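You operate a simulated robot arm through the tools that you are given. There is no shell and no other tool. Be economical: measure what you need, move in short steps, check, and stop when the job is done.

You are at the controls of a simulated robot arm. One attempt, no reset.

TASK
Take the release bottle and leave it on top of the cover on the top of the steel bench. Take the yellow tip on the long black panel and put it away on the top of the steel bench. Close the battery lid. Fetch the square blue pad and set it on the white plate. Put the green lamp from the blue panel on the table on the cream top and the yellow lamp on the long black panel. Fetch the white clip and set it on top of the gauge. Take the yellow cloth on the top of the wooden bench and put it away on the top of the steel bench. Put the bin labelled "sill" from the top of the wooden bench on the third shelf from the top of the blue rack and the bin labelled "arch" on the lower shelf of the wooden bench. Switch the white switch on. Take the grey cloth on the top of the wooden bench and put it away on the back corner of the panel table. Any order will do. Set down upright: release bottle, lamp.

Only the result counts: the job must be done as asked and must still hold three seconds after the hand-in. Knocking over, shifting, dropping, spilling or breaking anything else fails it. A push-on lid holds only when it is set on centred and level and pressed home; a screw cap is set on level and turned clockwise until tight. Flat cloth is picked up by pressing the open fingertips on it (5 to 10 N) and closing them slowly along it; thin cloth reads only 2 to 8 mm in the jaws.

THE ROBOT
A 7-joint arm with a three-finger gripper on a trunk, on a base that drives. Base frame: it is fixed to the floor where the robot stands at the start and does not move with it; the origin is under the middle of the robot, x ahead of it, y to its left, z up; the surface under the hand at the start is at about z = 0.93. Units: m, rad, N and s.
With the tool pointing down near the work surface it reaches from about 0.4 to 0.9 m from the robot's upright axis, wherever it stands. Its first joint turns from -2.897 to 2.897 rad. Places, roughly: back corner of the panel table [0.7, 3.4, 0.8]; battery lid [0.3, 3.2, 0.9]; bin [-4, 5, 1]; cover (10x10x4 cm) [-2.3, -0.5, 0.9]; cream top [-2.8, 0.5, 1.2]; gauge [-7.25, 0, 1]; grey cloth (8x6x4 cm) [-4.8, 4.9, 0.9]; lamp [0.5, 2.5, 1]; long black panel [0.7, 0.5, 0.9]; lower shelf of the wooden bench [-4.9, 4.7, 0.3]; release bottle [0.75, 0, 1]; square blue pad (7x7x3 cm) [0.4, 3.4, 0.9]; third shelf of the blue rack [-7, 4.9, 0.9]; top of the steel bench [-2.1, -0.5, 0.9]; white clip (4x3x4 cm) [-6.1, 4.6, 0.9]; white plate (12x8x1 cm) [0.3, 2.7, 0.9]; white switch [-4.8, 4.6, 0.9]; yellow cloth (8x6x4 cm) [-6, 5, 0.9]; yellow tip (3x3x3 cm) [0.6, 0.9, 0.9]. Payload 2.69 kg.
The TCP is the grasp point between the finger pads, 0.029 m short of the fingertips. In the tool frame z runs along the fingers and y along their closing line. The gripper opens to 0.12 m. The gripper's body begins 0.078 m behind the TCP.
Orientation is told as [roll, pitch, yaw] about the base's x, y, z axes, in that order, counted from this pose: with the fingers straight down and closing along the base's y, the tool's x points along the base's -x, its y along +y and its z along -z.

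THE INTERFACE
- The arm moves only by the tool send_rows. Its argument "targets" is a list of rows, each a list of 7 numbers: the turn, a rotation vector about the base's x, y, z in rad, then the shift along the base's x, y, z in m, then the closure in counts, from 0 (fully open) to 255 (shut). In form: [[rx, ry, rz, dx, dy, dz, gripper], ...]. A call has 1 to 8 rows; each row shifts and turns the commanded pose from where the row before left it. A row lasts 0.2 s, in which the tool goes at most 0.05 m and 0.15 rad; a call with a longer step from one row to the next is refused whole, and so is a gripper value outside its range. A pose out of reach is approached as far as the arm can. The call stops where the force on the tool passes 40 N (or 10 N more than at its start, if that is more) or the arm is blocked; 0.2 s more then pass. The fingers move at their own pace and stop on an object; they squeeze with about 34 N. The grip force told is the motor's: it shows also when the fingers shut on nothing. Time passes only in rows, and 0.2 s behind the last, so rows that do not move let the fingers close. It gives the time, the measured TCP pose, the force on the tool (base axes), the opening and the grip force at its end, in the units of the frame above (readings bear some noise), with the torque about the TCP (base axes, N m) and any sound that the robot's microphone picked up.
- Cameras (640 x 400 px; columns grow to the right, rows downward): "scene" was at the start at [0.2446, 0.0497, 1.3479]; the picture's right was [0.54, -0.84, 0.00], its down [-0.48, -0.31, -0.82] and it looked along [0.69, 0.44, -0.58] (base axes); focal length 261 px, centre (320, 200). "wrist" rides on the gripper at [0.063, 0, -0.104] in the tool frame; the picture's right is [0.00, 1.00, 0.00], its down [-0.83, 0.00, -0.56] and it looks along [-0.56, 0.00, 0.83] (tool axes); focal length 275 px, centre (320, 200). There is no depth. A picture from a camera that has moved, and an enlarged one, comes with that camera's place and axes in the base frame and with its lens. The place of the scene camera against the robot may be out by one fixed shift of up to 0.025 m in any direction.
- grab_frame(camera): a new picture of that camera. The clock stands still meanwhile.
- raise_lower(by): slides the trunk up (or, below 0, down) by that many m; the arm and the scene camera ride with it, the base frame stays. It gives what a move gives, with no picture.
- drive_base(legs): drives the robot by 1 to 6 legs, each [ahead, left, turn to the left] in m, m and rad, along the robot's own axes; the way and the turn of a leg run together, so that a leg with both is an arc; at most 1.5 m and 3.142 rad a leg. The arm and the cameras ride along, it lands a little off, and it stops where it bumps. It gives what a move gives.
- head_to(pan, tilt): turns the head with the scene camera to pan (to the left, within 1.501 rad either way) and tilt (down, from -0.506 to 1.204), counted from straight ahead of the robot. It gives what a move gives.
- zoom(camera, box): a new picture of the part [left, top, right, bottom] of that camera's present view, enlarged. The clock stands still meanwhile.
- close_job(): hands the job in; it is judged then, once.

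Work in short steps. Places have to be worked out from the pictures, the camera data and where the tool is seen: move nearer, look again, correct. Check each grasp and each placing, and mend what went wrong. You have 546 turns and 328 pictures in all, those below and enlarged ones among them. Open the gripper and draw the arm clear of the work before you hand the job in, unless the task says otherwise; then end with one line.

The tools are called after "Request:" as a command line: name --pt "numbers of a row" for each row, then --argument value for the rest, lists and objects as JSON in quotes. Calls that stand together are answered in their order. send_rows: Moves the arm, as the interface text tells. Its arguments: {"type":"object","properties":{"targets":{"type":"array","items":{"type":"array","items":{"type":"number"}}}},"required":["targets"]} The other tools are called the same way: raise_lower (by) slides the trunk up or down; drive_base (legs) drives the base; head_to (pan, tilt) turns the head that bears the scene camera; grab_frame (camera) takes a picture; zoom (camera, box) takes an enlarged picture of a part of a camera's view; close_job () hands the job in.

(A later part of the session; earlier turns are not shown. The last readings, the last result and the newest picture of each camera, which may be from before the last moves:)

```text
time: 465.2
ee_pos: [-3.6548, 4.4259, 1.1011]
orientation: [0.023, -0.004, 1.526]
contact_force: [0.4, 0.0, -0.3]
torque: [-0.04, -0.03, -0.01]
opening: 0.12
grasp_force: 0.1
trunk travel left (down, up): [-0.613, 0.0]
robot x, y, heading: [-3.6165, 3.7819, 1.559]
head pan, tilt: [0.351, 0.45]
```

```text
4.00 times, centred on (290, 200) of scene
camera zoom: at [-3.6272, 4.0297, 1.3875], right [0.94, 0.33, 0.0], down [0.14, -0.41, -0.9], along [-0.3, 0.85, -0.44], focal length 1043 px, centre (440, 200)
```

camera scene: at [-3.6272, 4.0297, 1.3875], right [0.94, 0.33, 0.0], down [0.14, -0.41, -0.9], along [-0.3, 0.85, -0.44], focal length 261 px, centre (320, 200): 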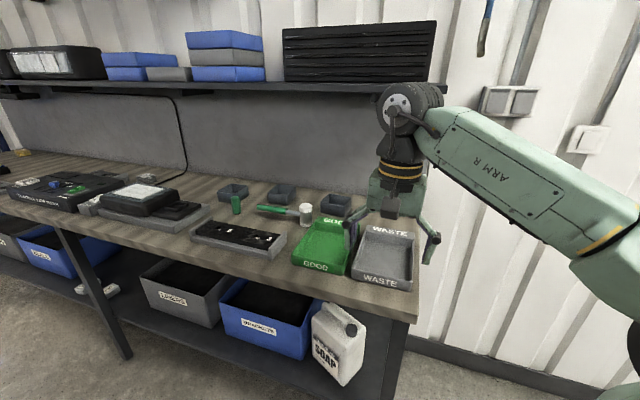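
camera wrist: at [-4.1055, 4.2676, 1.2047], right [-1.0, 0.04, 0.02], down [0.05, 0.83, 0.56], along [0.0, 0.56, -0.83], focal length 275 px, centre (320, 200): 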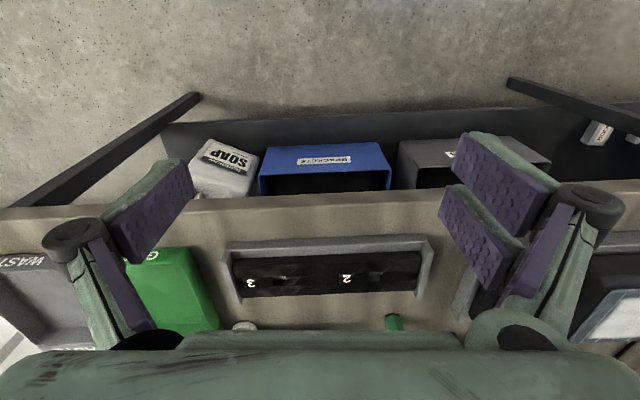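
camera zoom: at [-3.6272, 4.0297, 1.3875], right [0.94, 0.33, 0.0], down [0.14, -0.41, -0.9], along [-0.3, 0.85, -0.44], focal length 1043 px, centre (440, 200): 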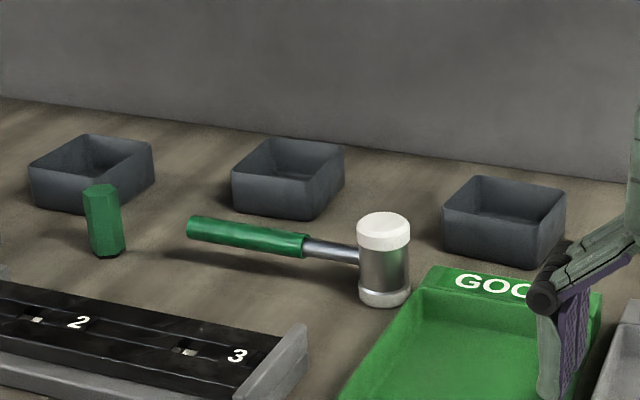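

Request:
zoom --camera "scene" --box '[210, 175, 260, 210]'

Request:
zoom --camera "scene" --box '[260, 175, 360, 225]'

```text
11.43 times, centred on (235, 192) of scene
camera zoom: at [-3.6272, 4.0297, 1.3875], right [0.94, 0.33, 0.0], down [0.14, -0.41, -0.9], along [-0.3, 0.85, -0.44], focal length 2979 px, centre (1291, 286)
```

zoom: 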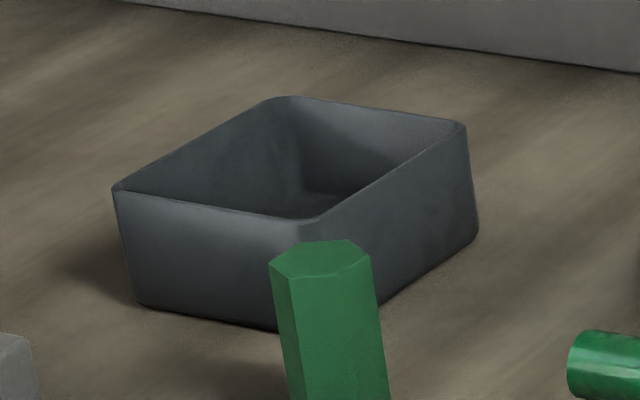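

```text
6.40 times, centred on (310, 200) of scene
camera zoom: at [-3.6272, 4.0297, 1.3875], right [0.94, 0.33, 0.0], down [0.14, -0.41, -0.9], along [-0.3, 0.85, -0.44], focal length 1668 px, centre (384, 200)
```

zoom: 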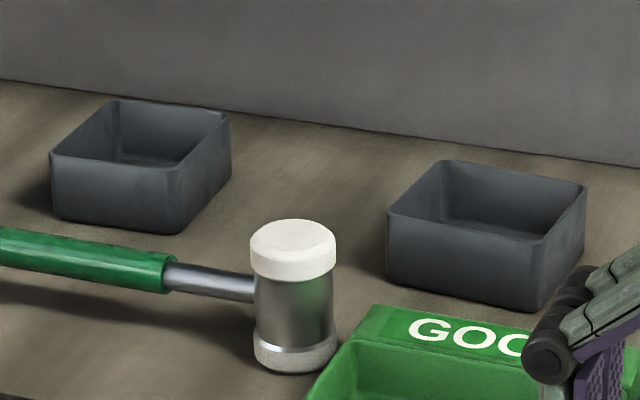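

No labels on the visible faces. I drive left along the bench to view the bins' other side and survey the rest.

Request:
drive_base --legs '[[-0.15, 1.2, 0]]'

Request:
head_to --pan -0.75 --tilt 0.45

Request:
grab_frame --camera "scene"

Request:
head_to --pan 0.4 --tilt 0.45

Request:
grab_frame --camera "scene"

```text
time: 474.9
ee_pos: [-4.8865, 4.292, 1.1011]
orientation: [0.022, -0.005, 1.528]
contact_force: [0.9, -1.3, 0.0]
torque: [0.02, 0.03, 0.04]
opening: 0.1198
grasp_force: 0.1
trunk travel left (down, up): [-0.613, 0.0]
robot x, y, heading: [-4.8418, 3.65, 1.559]
head pan, tilt: [0.351, 0.45]
```

```text
time: 476.3
ee_pos: [-4.886, 4.2919, 1.1015]
orientation: [0.022, -0.006, 1.527]
contact_force: [0.2, -0.5, 1.2]
torque: [0.01, 0.0, 0.0]
opening: 0.1201
grasp_force: 0.1
trunk travel left (down, up): [-0.613, 0.0]
robot x, y, heading: [-4.8442, 3.6483, 1.556]
head pan, tilt: [-0.75, 0.45]
```

```text
159 pictures are left
camera scene: at [-4.764, 3.8755, 1.3875], right [0.72, -0.69, 0.0], down [-0.3, -0.32, -0.9], along [0.62, 0.65, -0.44], focal length 261 px, centre (320, 200)
```

scene: 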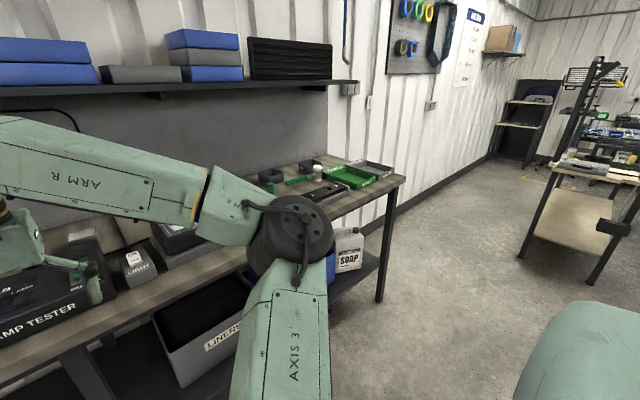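

```text
time: 477.6
ee_pos: [-4.8859, 4.2917, 1.1003]
orientation: [0.023, -0.005, 1.529]
contact_force: [-0.6, 0.2, -0.8]
torque: [-0.03, -0.02, 0.01]
opening: 0.12
grasp_force: 0.0
trunk travel left (down, up): [-0.613, 0.0]
robot x, y, heading: [-4.8458, 3.6514, 1.557]
head pan, tilt: [0.4, 0.45]
```

```text
158 pictures are left
camera scene: at [-4.8621, 3.8941, 1.3875], right [0.93, 0.38, 0.0], down [0.16, -0.4, -0.9], along [-0.34, 0.83, -0.44], focal length 261 px, centre (320, 200)
```

scene: 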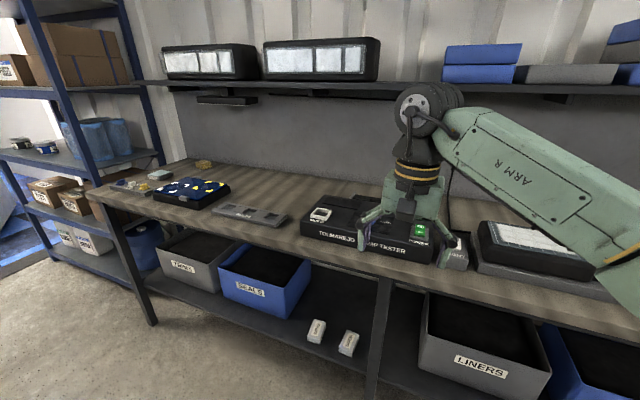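

Request:
zoom --camera "scene" --box '[80, 140, 300, 250]'

Request:
head_to --pan -0.2 --tilt 0.5

Request:
grab_frame --camera "scene"

Request:
grab_frame --camera "wrist"

```text
2.91 times, centred on (190, 195) of scene
camera zoom: at [-4.8621, 3.8941, 1.3875], right [0.93, 0.38, 0.0], down [0.16, -0.4, -0.9], along [-0.34, 0.83, -0.44], focal length 758 px, centre (698, 214)
```

zoom: 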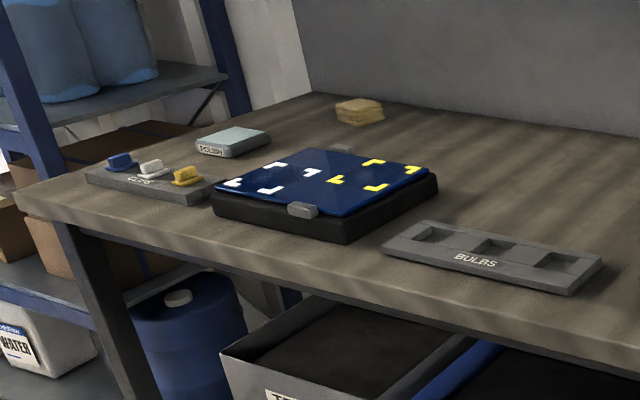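

```text
time: 478.6
ee_pos: [-4.8855, 4.292, 1.1005]
orientation: [0.022, -0.006, 1.528]
contact_force: [1.0, 0.0, -0.3]
torque: [0.01, -0.04, 0.02]
opening: 0.1199
grasp_force: 0.0
trunk travel left (down, up): [-0.613, 0.0]
robot x, y, heading: [-4.8471, 3.6522, 1.558]
head pan, tilt: [-0.201, 0.499]
```

```text
156 pictures are left
camera scene: at [-4.8083, 3.8979, 1.3831], right [0.98, -0.21, 0.0], down [-0.1, -0.47, -0.88], along [0.18, 0.86, -0.48], focal length 261 px, centre (320, 200)
```

scene: 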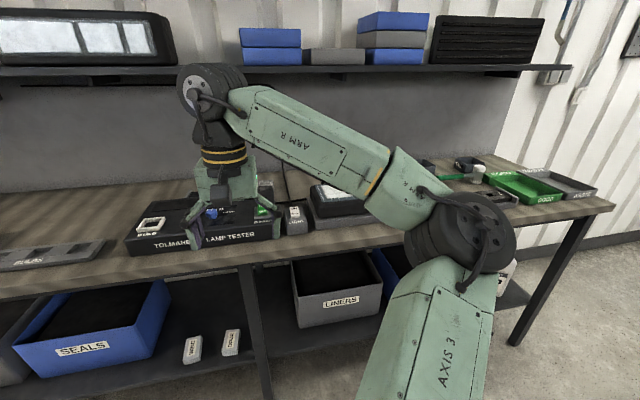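

```text
155 pictures are left
camera wrist: at [-4.8859, 4.2289, 1.2047], right [-1.0, 0.04, 0.02], down [0.04, 0.83, 0.56], along [0.0, 0.56, -0.83], focal length 275 px, centre (320, 200)
```

wrist: 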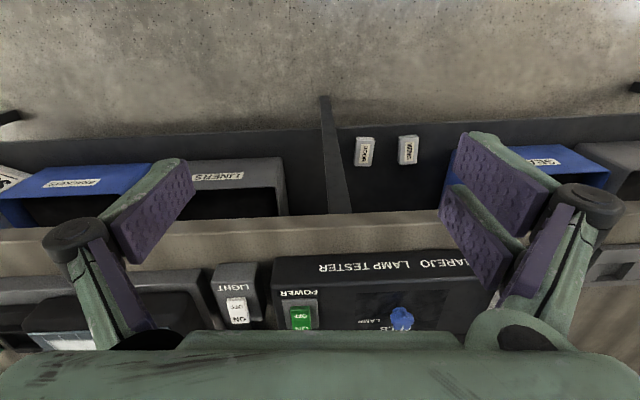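

Request:
zoom --camera "wrist" --box '[190, 240, 430, 340]'

Request:
zoom --camera "scene" --box '[240, 170, 400, 260]'

```text
2.67 times, centred on (310, 290) of wrist
camera zoom: at [-4.8859, 4.2289, 1.2047], right [-1.0, 0.04, 0.02], down [0.04, 0.83, 0.56], along [0.0, 0.56, -0.83], focal length 734 px, centre (347, -40)
```

zoom: 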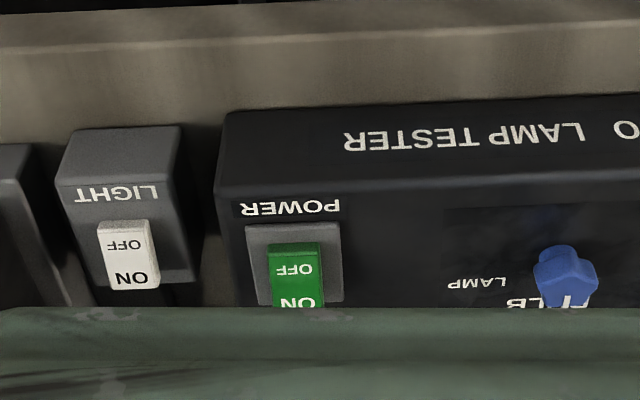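

```text
4.00 times, centred on (320, 215) of scene
camera zoom: at [-4.8083, 3.8979, 1.3831], right [0.98, -0.21, 0.0], down [-0.1, -0.47, -0.88], along [0.18, 0.86, -0.48], focal length 1043 px, centre (320, 140)
```

zoom: 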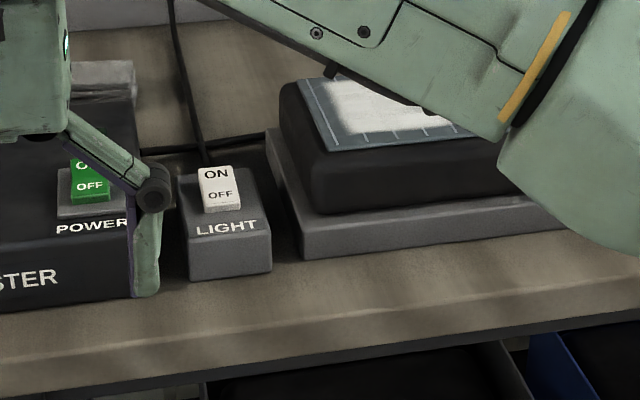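

The white LIGHT switch is at about [-4.74,4.65], ON side at the far end. I drive in to work on it.

Request:
drive_base --legs '[[0.3, -0.145, 0.013]]'

Request:
grab_frame --camera "wrist"

Request:
head_to --pan 0.0 --tilt 0.5

Request:
grab_frame --camera "scene"

```text
time: 480.9
ee_pos: [-4.7442, 4.596, 1.1011]
orientation: [0.023, -0.005, 1.538]
contact_force: [-0.3, 0.4, -0.1]
torque: [-0.03, -0.01, -0.01]
opening: 0.12
grasp_force: 0.0
trunk travel left (down, up): [-0.613, 0.0]
robot x, y, heading: [-4.6963, 3.9541, 1.569]
head pan, tilt: [-0.201, 0.499]
```

```text
152 pictures are left
camera wrist: at [-4.7428, 4.5322, 1.2045], right [-1.0, 0.03, 0.02], down [0.04, 0.83, 0.56], along [0.0, 0.56, -0.83], focal length 275 px, centre (320, 200)
```

wrist: 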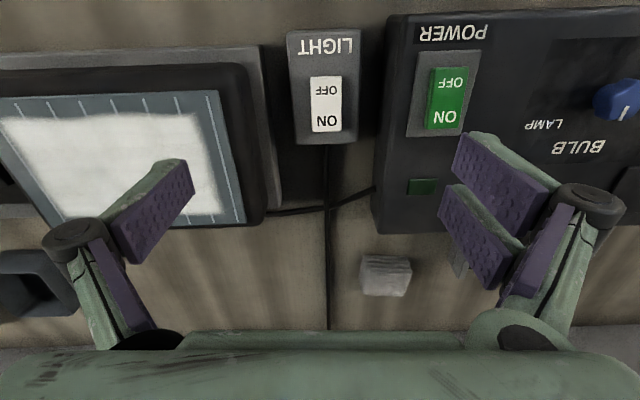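

```text
time: 481.6
ee_pos: [-4.7433, 4.5961, 1.1004]
orientation: [0.021, -0.005, 1.538]
contact_force: [-0.6, -0.5, 0.4]
torque: [0.0, 0.04, -0.03]
opening: 0.1201
grasp_force: 0.1
trunk travel left (down, up): [-0.613, 0.0]
robot x, y, heading: [-4.6935, 3.9541, 1.571]
head pan, tilt: [0.0, 0.499]
```

```text
151 pictures are left
camera scene: at [-4.6803, 4.2033, 1.3831], right [1.0, 0.0, 0.0], down [0.0, -0.48, -0.88], along [0.0, 0.88, -0.48], focal length 261 px, centre (320, 200)
```

scene: 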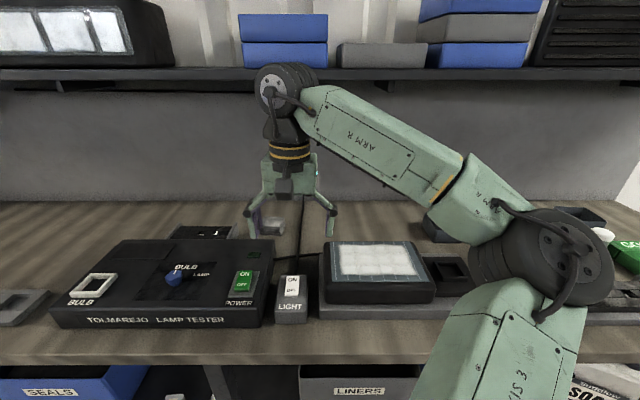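

The switch's ON half is near [-4.753,4.613,0.953]. I close the fingers, position above it and press down gently.

Request:
send_rows --pt "0 0 0 -0.01 0.018 0 255" --pt "0 0 0 0 0 -0.03 255" --pt "0 0 0 0 0 -0.03 255" --pt "0 0 0 0 0 -0.025 255" --pt "0 0 0 0 0 0 255" --pt "0 0 0 0 0 0 255"

Request:
grab_frame --camera "wrist"

```text
time: 483.0
ee_pos: [-4.7544, 4.6114, 1.0173]
orientation: [0.025, -0.005, 1.537]
contact_force: [-1.6, -1.2, 0.8]
torque: [0.0, 0.03, -0.01]
opening: 0.0116
grasp_force: 1.5
trunk travel left (down, up): [-0.613, 0.0]
robot x, y, heading: [-4.6972, 3.9497, 1.565]
head pan, tilt: [0.0, 0.499]
```

```text
150 pictures are left
camera wrist: at [-4.7531, 4.5481, 1.1207], right [-1.0, 0.03, 0.02], down [0.04, 0.83, 0.56], along [0.0, 0.56, -0.83], focal length 275 px, centre (320, 200)
```

wrist: 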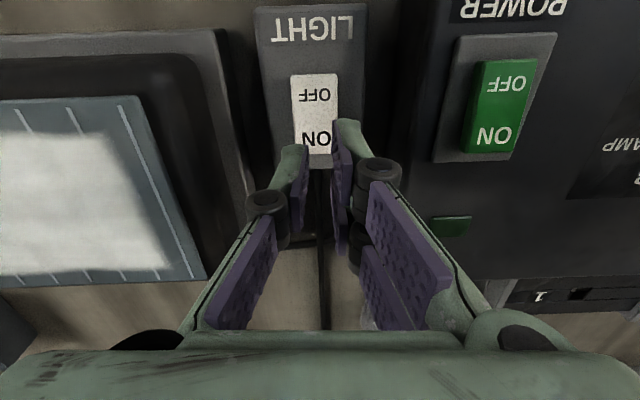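

Request:
send_rows --pt "0 0 0 0.001 0.002 -0.015 255" --pt "0 0 0 0 0 -0.01 255" --pt "0 0 0 0 0 -0.004 255" --pt "0 0 0 0 0 -0.004 255"

```text
time: 484.0
ee_pos: [-4.7534, 4.6146, 0.9811]
orientation: [0.023, -0.005, 1.536]
contact_force: [0.4, -0.6, 0.0]
torque: [0.03, 0.01, -0.01]
opening: 0.0
grasp_force: 28.4
trunk travel left (down, up): [-0.613, 0.0]
robot x, y, heading: [-4.6968, 3.9551, 1.574]
head pan, tilt: [0.0, 0.499]
```

Request:
send_rows --pt "0 0 0 0 0 -0.004 255" --pt "0 0 0 0 0 -0.003 255" --pt "0 0 0 0 0 -0.003 255" --pt "0 0 0 0 0 -0.003 255"

```text
time: 485.0
ee_pos: [-4.754, 4.6156, 0.9769]
orientation: [0.029, -0.016, 1.538]
contact_force: [1.0, -6.9, 18.8]
torque: [-0.43, -0.05, 0.05]
opening: 0.0061
grasp_force: 28.4
trunk travel left (down, up): [-0.613, 0.0]
robot x, y, heading: [-4.6948, 3.949, 1.569]
head pan, tilt: [0.0, 0.499]
stopped in row 4: the force on the tool passed its limit at 45 N (the readings are from after the stop); the commanded pose is now the measured one
```

Pressed with over 40 N. I lift and look at the rocker.

Request:
send_rows --pt "0 0 0 0 0 0.03 255" --pt "0 0 0 0 -0.02 0.04 255" --pt "0 0 0 0 -0.03 0.03 255" --pt "0 0 0 0 0 0 255"

Request:
zoom --camera "wrist" --box '[220, 60, 540, 260]'

Request:
zoom --camera "scene" --box '[210, 230, 370, 330]'

```text
time: 486.0
ee_pos: [-4.756, 4.565, 1.0754]
orientation: [0.027, -0.014, 1.535]
contact_force: [0.5, 0.8, 0.4]
torque: [0.01, -0.02, 0.01]
opening: 0.0
grasp_force: 28.2
trunk travel left (down, up): [-0.613, 0.0]
robot x, y, heading: [-4.694, 3.953, 1.569]
head pan, tilt: [0.0, 0.499]
```

```text
2.00 times, centred on (380, 160) of wrist
camera zoom: at [-4.7536, 4.5018, 1.1786], right [-1.0, 0.03, 0.03], down [0.04, 0.82, 0.57], along [0.0, 0.57, -0.82], focal length 551 px, centre (200, 280)
```

zoom: 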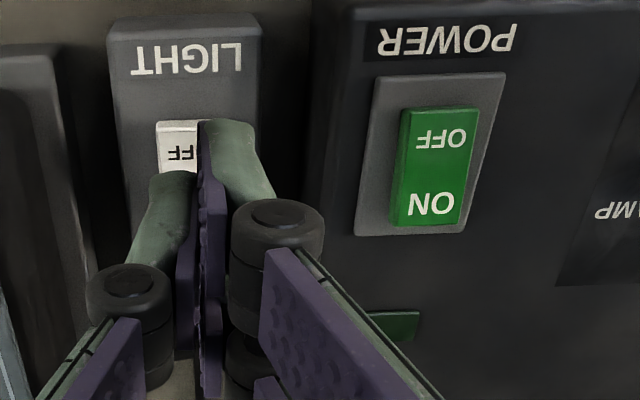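

```text
4.00 times, centred on (290, 280) of scene
camera zoom: at [-4.6804, 4.2036, 1.383], right [1.0, 0.0, 0.0], down [0.0, -0.48, -0.88], along [0.0, 0.88, -0.48], focal length 1043 px, centre (440, -120)
```

zoom: 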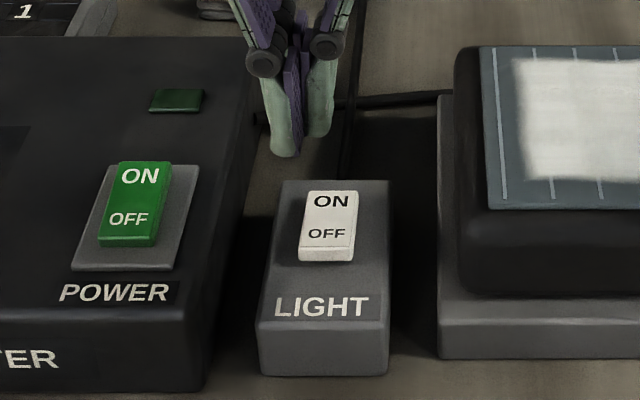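

I move the hand so the wrist camera views the switch as it did before pressing, to compare.

Request:
send_rows --pt "0 0 0 0.012 0.03 0.025 0" --pt "0 0 0 0 0 0 0" --pt "0 0 0 0 0 0 0" --pt "0 0 0 0 0 0 0" --pt "0 0 0 0 0 0 0"

Request:
zoom --camera "wrist" --box '[270, 10, 510, 160]'

```text
time: 487.2
ee_pos: [-4.741, 4.5954, 1.0993]
orientation: [0.025, -0.013, 1.535]
contact_force: [0.2, 0.2, 0.0]
torque: [-0.01, 0.01, 0.0]
opening: 0.0902
grasp_force: 0.0
trunk travel left (down, up): [-0.613, 0.0]
robot x, y, heading: [-4.6976, 3.9559, 1.566]
head pan, tilt: [0.0, 0.499]
```

```text
2.67 times, centred on (390, 85) of wrist
camera zoom: at [-4.7409, 4.5321, 1.2029], right [-1.0, 0.03, 0.03], down [0.04, 0.82, 0.57], along [-0.01, 0.57, -0.82], focal length 734 px, centre (133, 507)
```

zoom: 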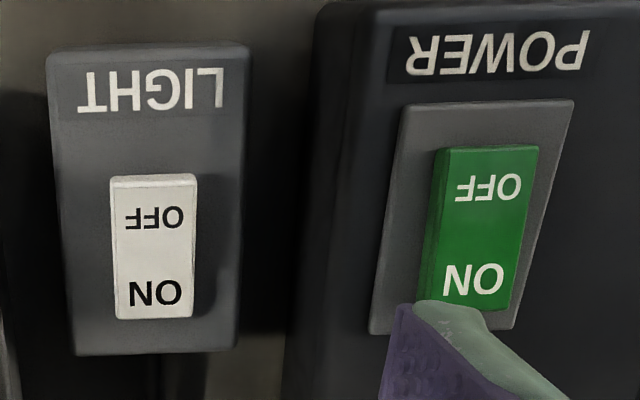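

The rocker has tipped to ON. Next the bins: I view their left faces from here.

Request:
head_to --pan -0.55 --tilt 0.4

Request:
grab_frame --camera "scene"

```text
time: 488.2
ee_pos: [-4.7423, 4.5963, 1.1]
orientation: [0.026, -0.011, 1.536]
contact_force: [0.0, 1.0, 0.2]
torque: [-0.02, 0.0, 0.03]
opening: 0.1202
grasp_force: 0.0
trunk travel left (down, up): [-0.613, 0.0]
robot x, y, heading: [-4.6945, 3.9531, 1.568]
head pan, tilt: [-0.55, 0.4]
```

```text
146 pictures are left
camera scene: at [-4.6321, 4.1913, 1.3922], right [0.85, -0.52, 0.0], down [-0.2, -0.33, -0.92], along [0.48, 0.78, -0.39], focal length 261 px, centre (320, 200)
```

scene: 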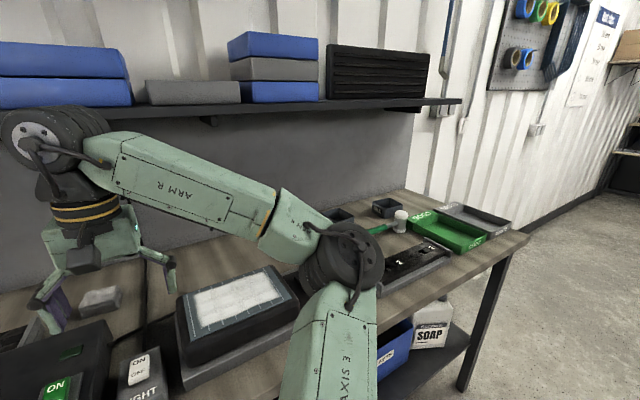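

Request:
zoom --camera "scene" --box '[310, 185, 430, 245]'

```text
5.33 times, centred on (370, 215) of scene
camera zoom: at [-4.6321, 4.1913, 1.3922], right [0.85, -0.52, 0.0], down [-0.2, -0.33, -0.92], along [0.48, 0.78, -0.39], focal length 1390 px, centre (53, 120)
```

zoom: 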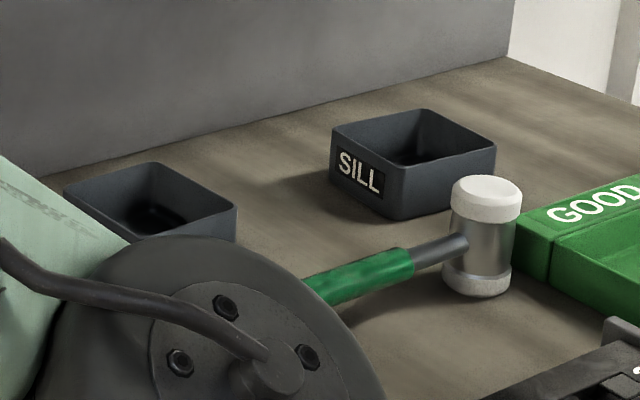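

The rightmost bin is SILL; labels are on the left faces. I back up and turn right to read the other two.

Request:
drive_base --legs '[[-0.2, 0.1, 0], [0, 0, -1.2]]'

Request:
head_to --pan 0.75 --tilt 0.4

Request:
grab_frame --camera "scene"

```text
time: 492.9
ee_pos: [-4.2162, 4.0337, 1.1006]
orientation: [0.026, -0.013, 0.341]
contact_force: [0.0, -0.3, -0.4]
torque: [0.02, 0.01, 0.0]
opening: 0.1203
grasp_force: 0.1
trunk travel left (down, up): [-0.613, 0.0]
robot x, y, heading: [-4.8006, 3.7546, 0.372]
head pan, tilt: [-0.55, 0.4]
```

```text
time: 494.4
ee_pos: [-4.2167, 4.0335, 1.1003]
orientation: [0.027, -0.014, 0.34]
contact_force: [-0.4, 0.0, 0.3]
torque: [0.0, 0.02, 0.0]
opening: 0.12
grasp_force: 0.1
trunk travel left (down, up): [-0.613, 0.0]
robot x, y, heading: [-4.7955, 3.7564, 0.376]
head pan, tilt: [0.75, 0.4]
```

```text
144 pictures are left
camera scene: at [-4.5969, 3.8975, 1.3922], right [0.9, -0.43, 0.0], down [-0.17, -0.35, -0.92], along [0.4, 0.83, -0.39], focal length 261 px, centre (320, 200)
```

scene: 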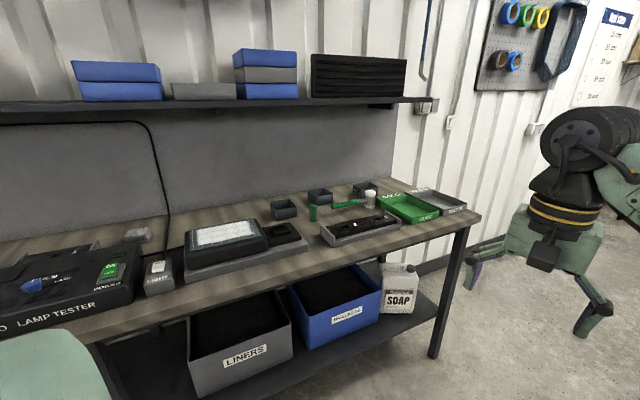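

Request:
zoom --camera "scene" --box '[260, 175, 390, 250]'

Request:
zoom --camera "scene" --box '[265, 185, 345, 230]'

```text
4.92 times, centred on (325, 212) of scene
camera zoom: at [-4.5969, 3.8975, 1.3922], right [0.9, -0.43, 0.0], down [-0.17, -0.35, -0.92], along [0.4, 0.83, -0.39], focal length 1283 px, centre (295, 138)
```

zoom: 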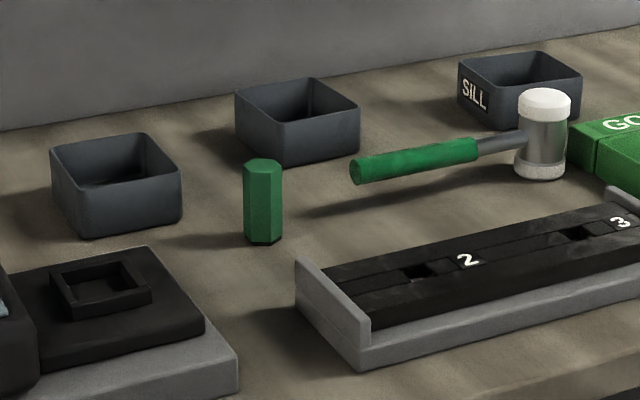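

```text
8.00 times, centred on (305, 208) of scene
camera zoom: at [-4.5969, 3.8975, 1.3922], right [0.9, -0.43, 0.0], down [-0.17, -0.35, -0.92], along [0.4, 0.83, -0.39], focal length 2085 px, centre (440, 140)
```

zoom: 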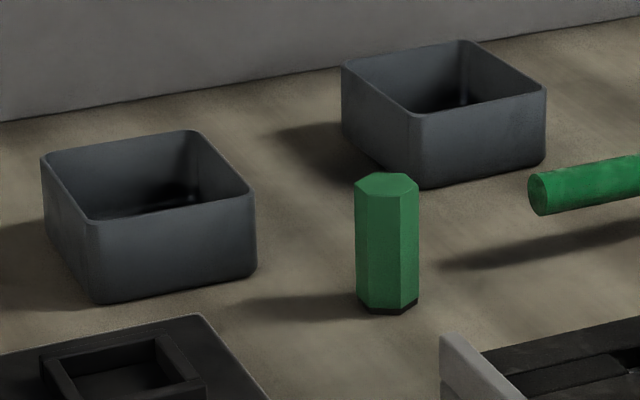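

Bins 1 and 2 must carry their labels at the back. I start with SILL (rightmost): square up in front of it and tilt the hand forward 0.5 rad for reaching under the shelf.

Request:
drive_base --legs '[[0, 0, 1.195], [0, -0.9, 0]]'

Request:
send_rows --pt "0.12 0 0 0 0 0 0" --pt "0.12 0 0 0 0 0 0" --pt "0.12 0 0 0 0 0 0" --pt "0.12 0 0 0 0 0 0" --pt "0 0 0 0 0 0 0"

Request:
drive_base --legs '[[0.2, 0, 0]]'

Request:
grab_frame --camera "wrist"

Request:
head_to --pan 0.1 --tilt 0.5

Request:
grab_frame --camera "scene"

```text
time: 504.9
ee_pos: [-3.94, 4.402, 1.0995]
orientation: [0.026, -0.012, 1.545]
contact_force: [0.4, -0.3, -0.2]
torque: [-0.01, 0.01, 0.01]
opening: 0.1202
grasp_force: 0.1
trunk travel left (down, up): [-0.613, 0.0]
robot x, y, heading: [-3.8872, 3.7586, 1.578]
head pan, tilt: [0.75, 0.4]
```

```text
time: 506.1
ee_pos: [-3.9389, 4.401, 1.1]
orientation: [0.04, -0.494, 1.541]
contact_force: [0.9, 0.5, 0.9]
torque: [0.03, 0.04, -0.01]
opening: 0.1198
grasp_force: 0.0
trunk travel left (down, up): [-0.613, 0.0]
robot x, y, heading: [-3.8832, 3.7601, 1.579]
head pan, tilt: [0.75, 0.4]
```

```text
time: 507.7
ee_pos: [-3.943, 4.6011, 1.0979]
orientation: [0.038, -0.49, 1.547]
contact_force: [0.4, -0.8, -1.0]
torque: [-0.02, 0.03, 0.01]
opening: 0.1202
grasp_force: 0.1
trunk travel left (down, up): [-0.613, 0.0]
robot x, y, heading: [-3.8869, 3.9577, 1.583]
head pan, tilt: [0.75, 0.4]
```

```text
141 pictures are left
camera wrist: at [-3.9402, 4.4968, 1.1612], right [-1.0, 0.0, 0.03], down [0.03, 0.47, 0.88], along [-0.01, 0.88, -0.47], focal length 275 px, centre (320, 200)
```

wrist: 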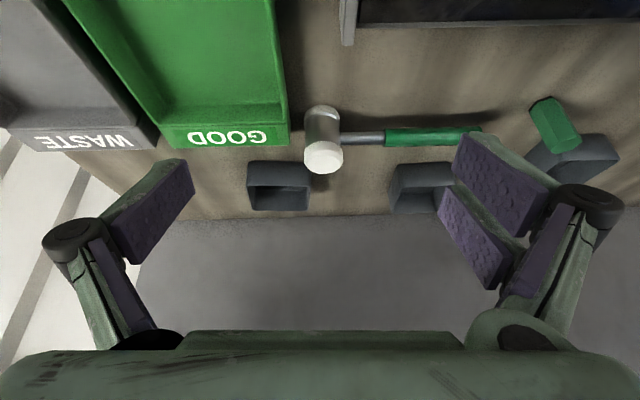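

```text
time: 508.7
ee_pos: [-3.9424, 4.5998, 1.0988]
orientation: [0.038, -0.491, 1.544]
contact_force: [0.0, 0.2, -1.1]
torque: [0.0, -0.01, 0.0]
opening: 0.1202
grasp_force: 0.1
trunk travel left (down, up): [-0.613, 0.0]
robot x, y, heading: [-3.8891, 3.9595, 1.583]
head pan, tilt: [0.099, 0.499]
```

```text
140 pictures are left
camera scene: at [-3.8852, 4.2081, 1.3831], right [0.99, 0.11, 0.0], down [0.05, -0.48, -0.88], along [-0.1, 0.87, -0.48], focal length 261 px, centre (320, 200)
```

scene: 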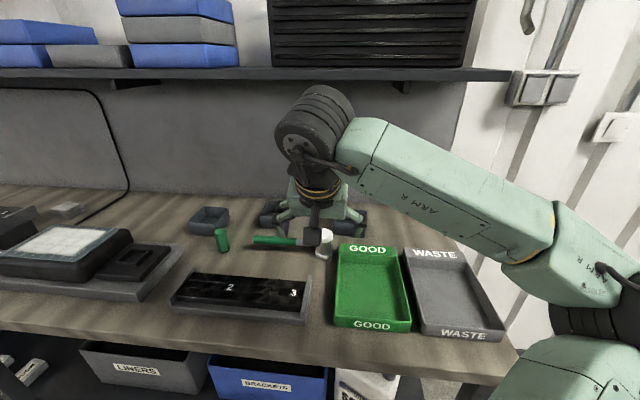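

SILL bin: centre ≈[-3.875,4.94], about 10.4 cm wide. I drive 0.15 ahead and bring the hand in front of it for a finer look.

Request:
drive_base --legs '[[0.15, 0, -0.01]]'

Request:
send_rows --pt "0 0 0 0.035 0 -0.02 0" --pt "0 0 0 0.032 0.02 -0.02 0" --pt "0 0 0 0 0 0 0"

Request:
grab_frame --camera "wrist"

```text
time: 510.1
ee_pos: [-3.9412, 4.7482, 1.0991]
orientation: [0.04, -0.493, 1.541]
contact_force: [0.4, 1.1, -0.5]
torque: [-0.05, 0.01, 0.03]
opening: 0.12
grasp_force: 0.1
trunk travel left (down, up): [-0.613, 0.0]
robot x, y, heading: [-3.8887, 4.1082, 1.574]
head pan, tilt: [0.099, 0.499]
```

```text
time: 510.9
ee_pos: [-3.8746, 4.7689, 1.0602]
orientation: [0.039, -0.493, 1.541]
contact_force: [-0.1, 0.0, -0.6]
torque: [-0.02, 0.05, 0.0]
opening: 0.1202
grasp_force: 0.1
trunk travel left (down, up): [-0.613, 0.0]
robot x, y, heading: [-3.8905, 4.1054, 1.573]
head pan, tilt: [0.099, 0.499]
```

```text
139 pictures are left
camera wrist: at [-3.8724, 4.6639, 1.1231], right [-1.0, 0.01, 0.03], down [0.03, 0.47, 0.88], along [-0.01, 0.88, -0.47], focal length 275 px, centre (320, 200)
```

wrist: 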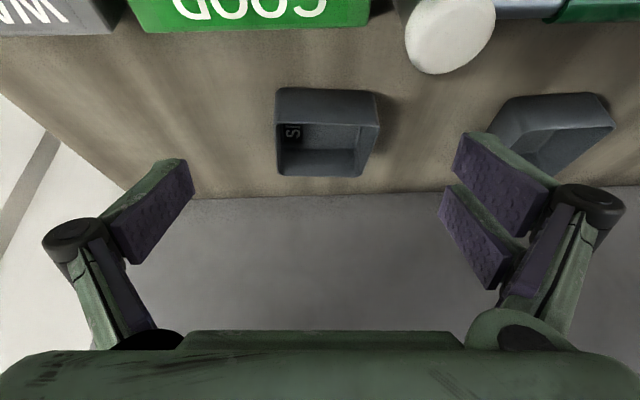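

I'll pinch the bin's right wall (x≈-3.83) with one finger inside. I move in under the shelf with the fingers partly open.

Request:
send_rows --pt "0 0 0 0.02 0.04 0 105" --pt "0 0 0 0.02 0.04 -0.01 105" --pt "0 0 0 0.003 0.03 -0.02 105" --pt "0 0 0 0 0.03 -0.035 105" --pt "0 0 0 0 0.02 -0.025 105" --pt "0 0 0 0 0 0 105"

Request:
grab_frame --camera "wrist"

```text
time: 512.3
ee_pos: [-3.8275, 4.9288, 0.97]
orientation: [0.037, -0.495, 1.541]
contact_force: [0.3, 0.4, 3.5]
torque: [-0.01, 0.15, 0.08]
opening: 0.0715
grasp_force: 1.3
trunk travel left (down, up): [-0.613, 0.0]
robot x, y, heading: [-3.8917, 4.1065, 1.578]
head pan, tilt: [0.099, 0.499]
```

```text
138 pictures are left
camera wrist: at [-3.8265, 4.8239, 1.0323], right [-1.0, 0.01, 0.03], down [0.03, 0.47, 0.88], along [-0.01, 0.88, -0.47], focal length 275 px, centre (320, 200)
```

wrist: 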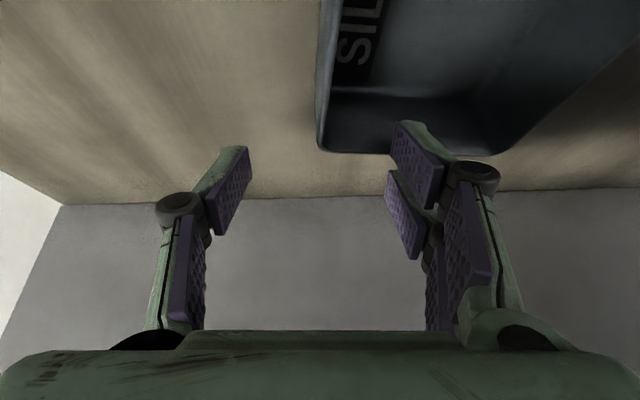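

A light touch at the back rim: the bin lies ~2 cm nearer than thought. I shift back 2.2 cm and lower over the wall.

Request:
send_rows --pt "0 0 0 0 -0.022 0.005 105" --pt "0 0 0 0 0 -0.02 105" --pt "0 0 0 0 0 -0.015 105" --pt "0 0 0 0 0 -0.008 105" --pt "0 0 0 0 0 0 105"

Request:
grab_frame --camera "wrist"

```text
time: 513.5
ee_pos: [-3.8281, 4.9064, 0.9343]
orientation: [0.04, -0.495, 1.54]
contact_force: [-0.9, 0.8, 11.8]
torque: [0.04, 0.45, 0.02]
opening: 0.0744
grasp_force: 1.7
trunk travel left (down, up): [-0.613, 0.0]
robot x, y, heading: [-3.8878, 4.1049, 1.577]
head pan, tilt: [0.099, 0.499]
```

```text
137 pictures are left
camera wrist: at [-3.8273, 4.8016, 0.9958], right [-1.0, 0.01, 0.03], down [0.03, 0.47, 0.88], along [-0.01, 0.88, -0.47], focal length 275 px, centre (320, 200)
```

wrist: 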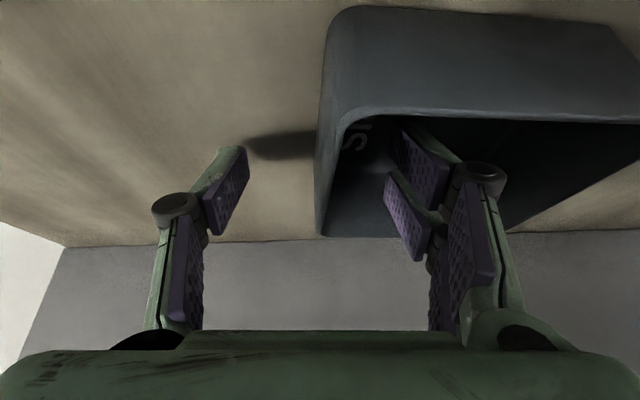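

One finger is inside the bin, touching its floor. I rise 5 mm and close on the wall.

Request:
send_rows --pt "0 0 0 -0.002 0 0.006 105" --pt "0 0 0 0 0 0 180" --pt "0 0 0 0 0 0 255" --pt "0 0 0 0 0 0 255" --pt "0 0 0 0 0 0 255" --pt "0 0 0 0 0 0 255"

Request:
send_rows --pt "0 0 0 0 0 0.015 255" --pt "0 0 0 0 -0.01 0.02 255" --pt "0 0 0 0 0 0 255"

Request:
grab_frame --camera "wrist"

```text
time: 514.9
ee_pos: [-3.8319, 4.9071, 0.9386]
orientation: [0.038, -0.493, 1.541]
contact_force: [-0.3, -0.1, -1.9]
torque: [0.04, -0.04, -0.01]
opening: 0.0061
grasp_force: 18.5
trunk travel left (down, up): [-0.613, 0.0]
robot x, y, heading: [-3.8883, 4.1045, 1.57]
head pan, tilt: [0.099, 0.499]
```

```text
time: 515.7
ee_pos: [-3.8323, 4.8962, 0.974]
orientation: [0.037, -0.493, 1.541]
contact_force: [0.0, 0.1, -0.5]
torque: [0.03, -0.01, 0.0]
opening: 0.0059
grasp_force: 31.7
trunk travel left (down, up): [-0.613, 0.0]
robot x, y, heading: [-3.8881, 4.1052, 1.577]
head pan, tilt: [0.099, 0.499]
```

```text
136 pictures are left
camera wrist: at [-3.8306, 4.7913, 1.0364], right [-1.0, 0.01, 0.03], down [0.03, 0.47, 0.88], along [-0.01, 0.88, -0.47], focal length 275 px, centre (320, 200)
```

wrist: 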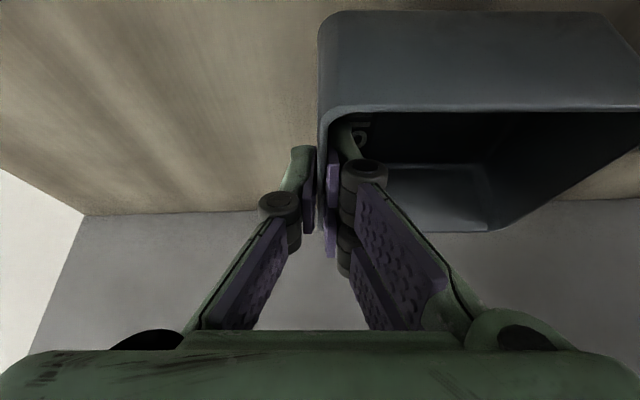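

Bin lifted by its wall. I move right, back and up to clear the mallet and shelf.

Request:
send_rows --pt "0 0 0 0.03 -0.01 0.01 255" --pt "0 0 0 0.03 -0.02 0.015 255" --pt "0 0 0 0.01 -0.03 0.03 255" --pt "0 0 0 0 -0.03 0.035 255" --pt "0 0 0 0 -0.04 0.025 255" --pt "0 0 0 0 -0.045 0.01 255" --pt "0 0 0 0 -0.045 0 255" --pt "0 0 0 0 -0.02 0 255"

Request:
grab_frame --camera "scene"

```text
time: 517.5
ee_pos: [-3.762, 4.6546, 1.0985]
orientation: [0.04, -0.494, 1.541]
contact_force: [0.3, 0.2, -0.9]
torque: [-0.01, -0.01, -0.01]
opening: 0.0061
grasp_force: 31.4
trunk travel left (down, up): [-0.613, 0.0]
robot x, y, heading: [-3.8887, 4.1053, 1.575]
head pan, tilt: [0.099, 0.499]
```

```text
135 pictures are left
camera scene: at [-3.8849, 4.3553, 1.3831], right [0.99, 0.1, 0.0], down [0.05, -0.48, -0.88], along [-0.09, 0.87, -0.48], focal length 261 px, centre (320, 200)
```

scene: 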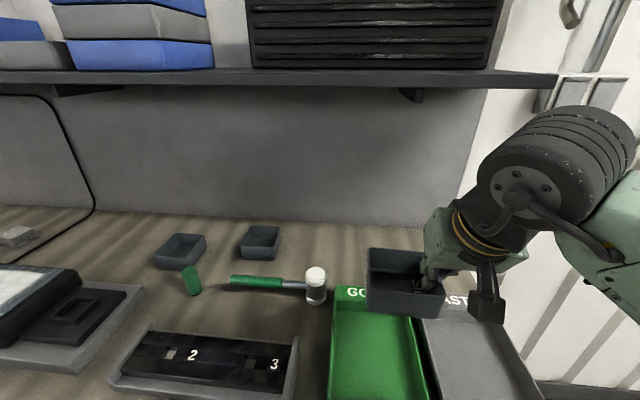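

SILL in hand, level. I back out and drive to the blue rack.

Request:
drive_base --legs '[[-0.45, 0, 0], [0, 1.45, 0], [0, 1.45, 0]]'

Request:
head_to --pan 0.2 --tilt 0.25

Request:
grab_frame --camera "scene"

```text
time: 542.1
ee_pos: [-6.6372, 4.202, 1.0973]
orientation: [0.038, -0.492, 1.532]
contact_force: [1.2, -0.9, -0.9]
torque: [-0.01, -0.03, -0.03]
opening: 0.006
grasp_force: 31.6
trunk travel left (down, up): [-0.613, 0.0]
robot x, y, heading: [-6.772, 3.6539, 1.572]
head pan, tilt: [0.099, 0.499]
```

```text
time: 542.9
ee_pos: [-6.6365, 4.2029, 1.0982]
orientation: [0.037, -0.491, 1.531]
contact_force: [0.2, -0.4, -1.1]
torque: [0.0, -0.03, -0.03]
opening: 0.006
grasp_force: 31.7
trunk travel left (down, up): [-0.613, 0.0]
robot x, y, heading: [-6.7678, 3.6522, 1.568]
head pan, tilt: [0.201, 0.25]
```

```text
134 pictures are left
camera scene: at [-6.7728, 3.9047, 1.4061], right [0.98, 0.2, 0.0], down [0.05, -0.24, -0.97], along [-0.19, 0.95, -0.25], focal length 261 px, centre (320, 200)
```

scene: 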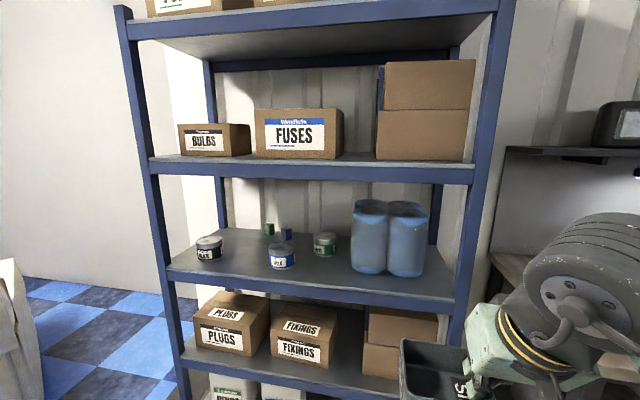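

Third shelf: tins and blue bottles. The gap between the two left tins (≈16 cm) suits the bin. I move over and triangulate.

Request:
drive_base --legs '[[0.1, 0.4, 0]]'

Request:
head_to --pan 0.05 --tilt 0.35

Request:
grab_frame --camera "scene"

Request:
grab_frame --camera "wrist"

```text
time: 546.5
ee_pos: [-7.031, 4.3049, 1.0978]
orientation: [0.038, -0.492, 1.532]
contact_force: [0.1, 0.3, -0.2]
torque: [-0.02, -0.05, -0.01]
opening: 0.006
grasp_force: 31.5
trunk travel left (down, up): [-0.613, 0.0]
robot x, y, heading: [-7.163, 3.7591, 1.569]
head pan, tilt: [0.201, 0.25]
```

```text
time: 547.2
ee_pos: [-7.0308, 4.3049, 1.099]
orientation: [0.039, -0.492, 1.534]
contact_force: [0.9, 0.1, -0.5]
torque: [0.0, -0.03, -0.02]
opening: 0.0063
grasp_force: 31.6
trunk travel left (down, up): [-0.613, 0.0]
robot x, y, heading: [-7.1613, 3.7547, 1.569]
head pan, tilt: [0.051, 0.351]
```

```text
133 pictures are left
camera scene: at [-7.1526, 4.008, 1.3968], right [1.0, 0.05, 0.0], down [0.02, -0.34, -0.94], along [-0.04, 0.94, -0.34], focal length 261 px, centre (320, 200)
```

scene: 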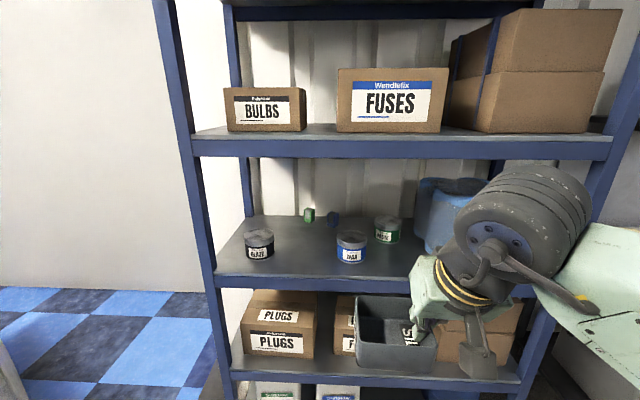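

```text
132 pictures are left
camera wrist: at [-7.0298, 4.1999, 1.1605], right [-1.0, 0.02, 0.03], down [0.04, 0.47, 0.88], along [0.0, 0.88, -0.47], focal length 275 px, centre (320, 200)
```

wrist: 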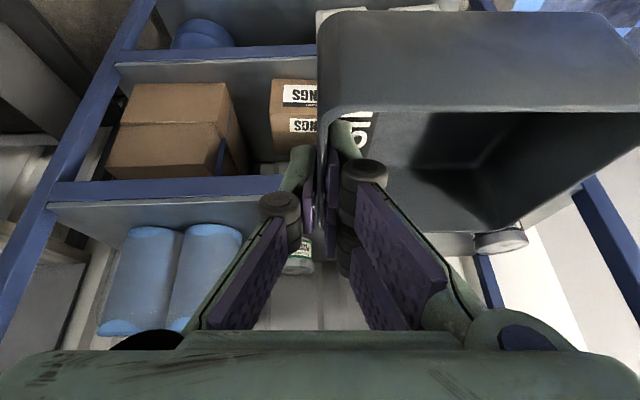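

I lower the hand to z≈0.98 in front of the rack to triangulate the shelf edge with the wrist camera.

Request:
send_rows --pt "0 0 0 -0.04 0 -0.03 255" --pt "0 0 0 -0.04 0 -0.03 255" --pt "0 0 0 -0.04 0 -0.03 255" --pt "0 0 0 -0.037 0 -0.028 255" --pt "0 0 0 0 0 0 255"

Request:
grab_frame --camera "wrist"

Request:
grab_frame --camera "scene"

```text
time: 548.4
ee_pos: [-7.1868, 4.3158, 0.988]
orientation: [0.037, -0.491, 1.53]
contact_force: [-0.6, -0.8, -0.1]
torque: [-0.03, -0.02, -0.05]
opening: 0.0061
grasp_force: 31.2
out of reach, approached as far as the arm can: row 4
trunk travel left (down, up): [-0.613, 0.0]
robot x, y, heading: [-7.1671, 3.7595, 1.563]
head pan, tilt: [0.051, 0.351]
```

```text
131 pictures are left
camera wrist: at [-7.1872, 4.2115, 1.0495], right [-1.0, 0.02, 0.03], down [0.04, 0.47, 0.88], along [0.0, 0.88, -0.47], focal length 275 px, centre (320, 200)
```

wrist: 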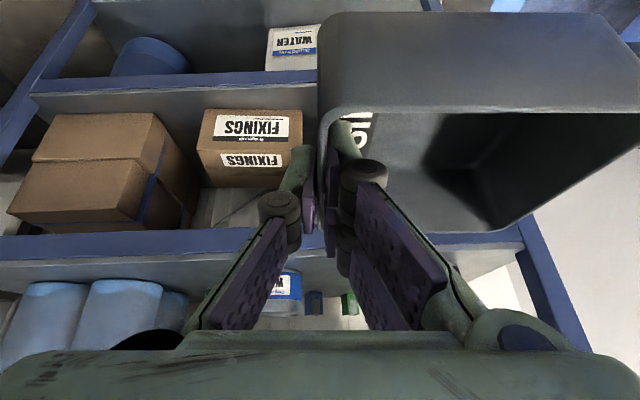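

```text
130 pictures are left
camera scene: at [-7.1524, 4.0079, 1.3968], right [1.0, 0.05, 0.0], down [0.02, -0.34, -0.94], along [-0.04, 0.94, -0.34], focal length 261 px, centre (320, 200)
```

scene: 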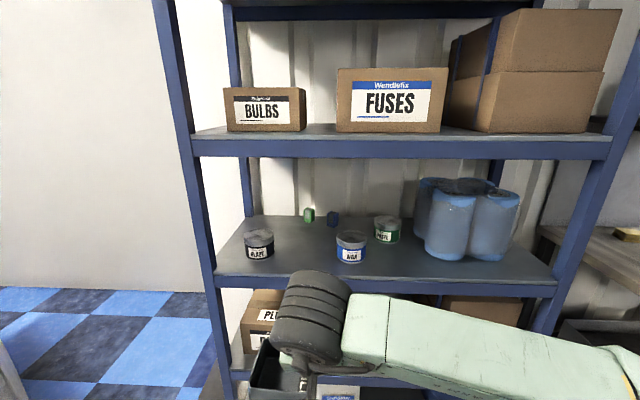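

Shelf: z≈0.925, front edge y≈4.62; gap between tins centred at x≈-7.233. I drive in 0.2 m, then insert with the arm.

Request:
drive_base --legs '[[0.2, 0, 0]]'

Request:
grab_frame --camera "scene"

Request:
grab_frame --camera "wrist"

```text
time: 550.0
ee_pos: [-7.1863, 4.5147, 0.9863]
orientation: [0.039, -0.49, 1.529]
contact_force: [-0.7, 0.0, -1.0]
torque: [-0.01, -0.02, -0.01]
opening: 0.0059
grasp_force: 31.2
trunk travel left (down, up): [-0.613, 0.0]
robot x, y, heading: [-7.1566, 3.9547, 1.569]
head pan, tilt: [0.051, 0.351]
```

```text
129 pictures are left
camera scene: at [-7.1513, 4.2078, 1.3965], right [1.0, 0.05, 0.0], down [0.02, -0.34, -0.94], along [-0.04, 0.94, -0.34], focal length 261 px, centre (320, 200)
```

scene: 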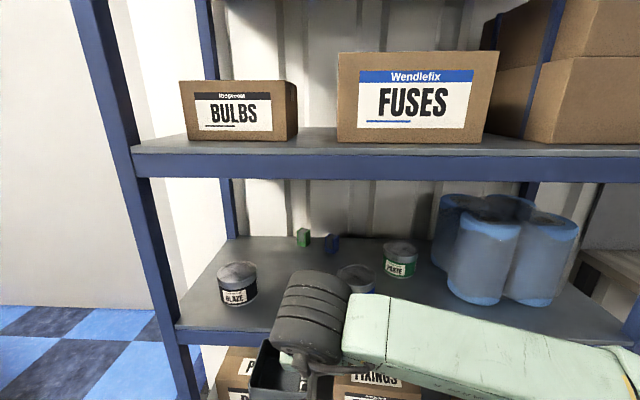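

```text
128 pictures are left
camera wrist: at [-7.1856, 4.4112, 1.0495], right [-1.0, 0.02, 0.03], down [0.04, 0.47, 0.88], along [0.0, 0.88, -0.47], focal length 275 px, centre (320, 200)
```

wrist: 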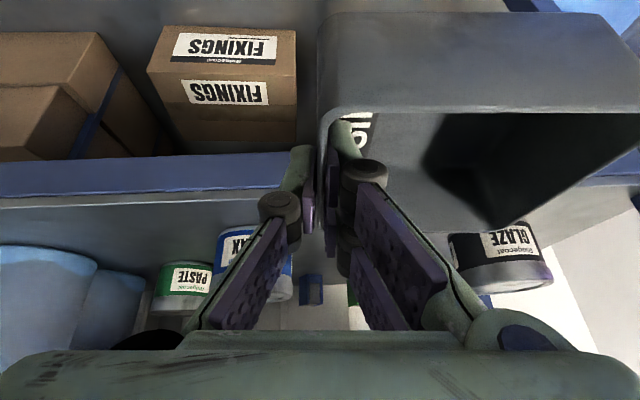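

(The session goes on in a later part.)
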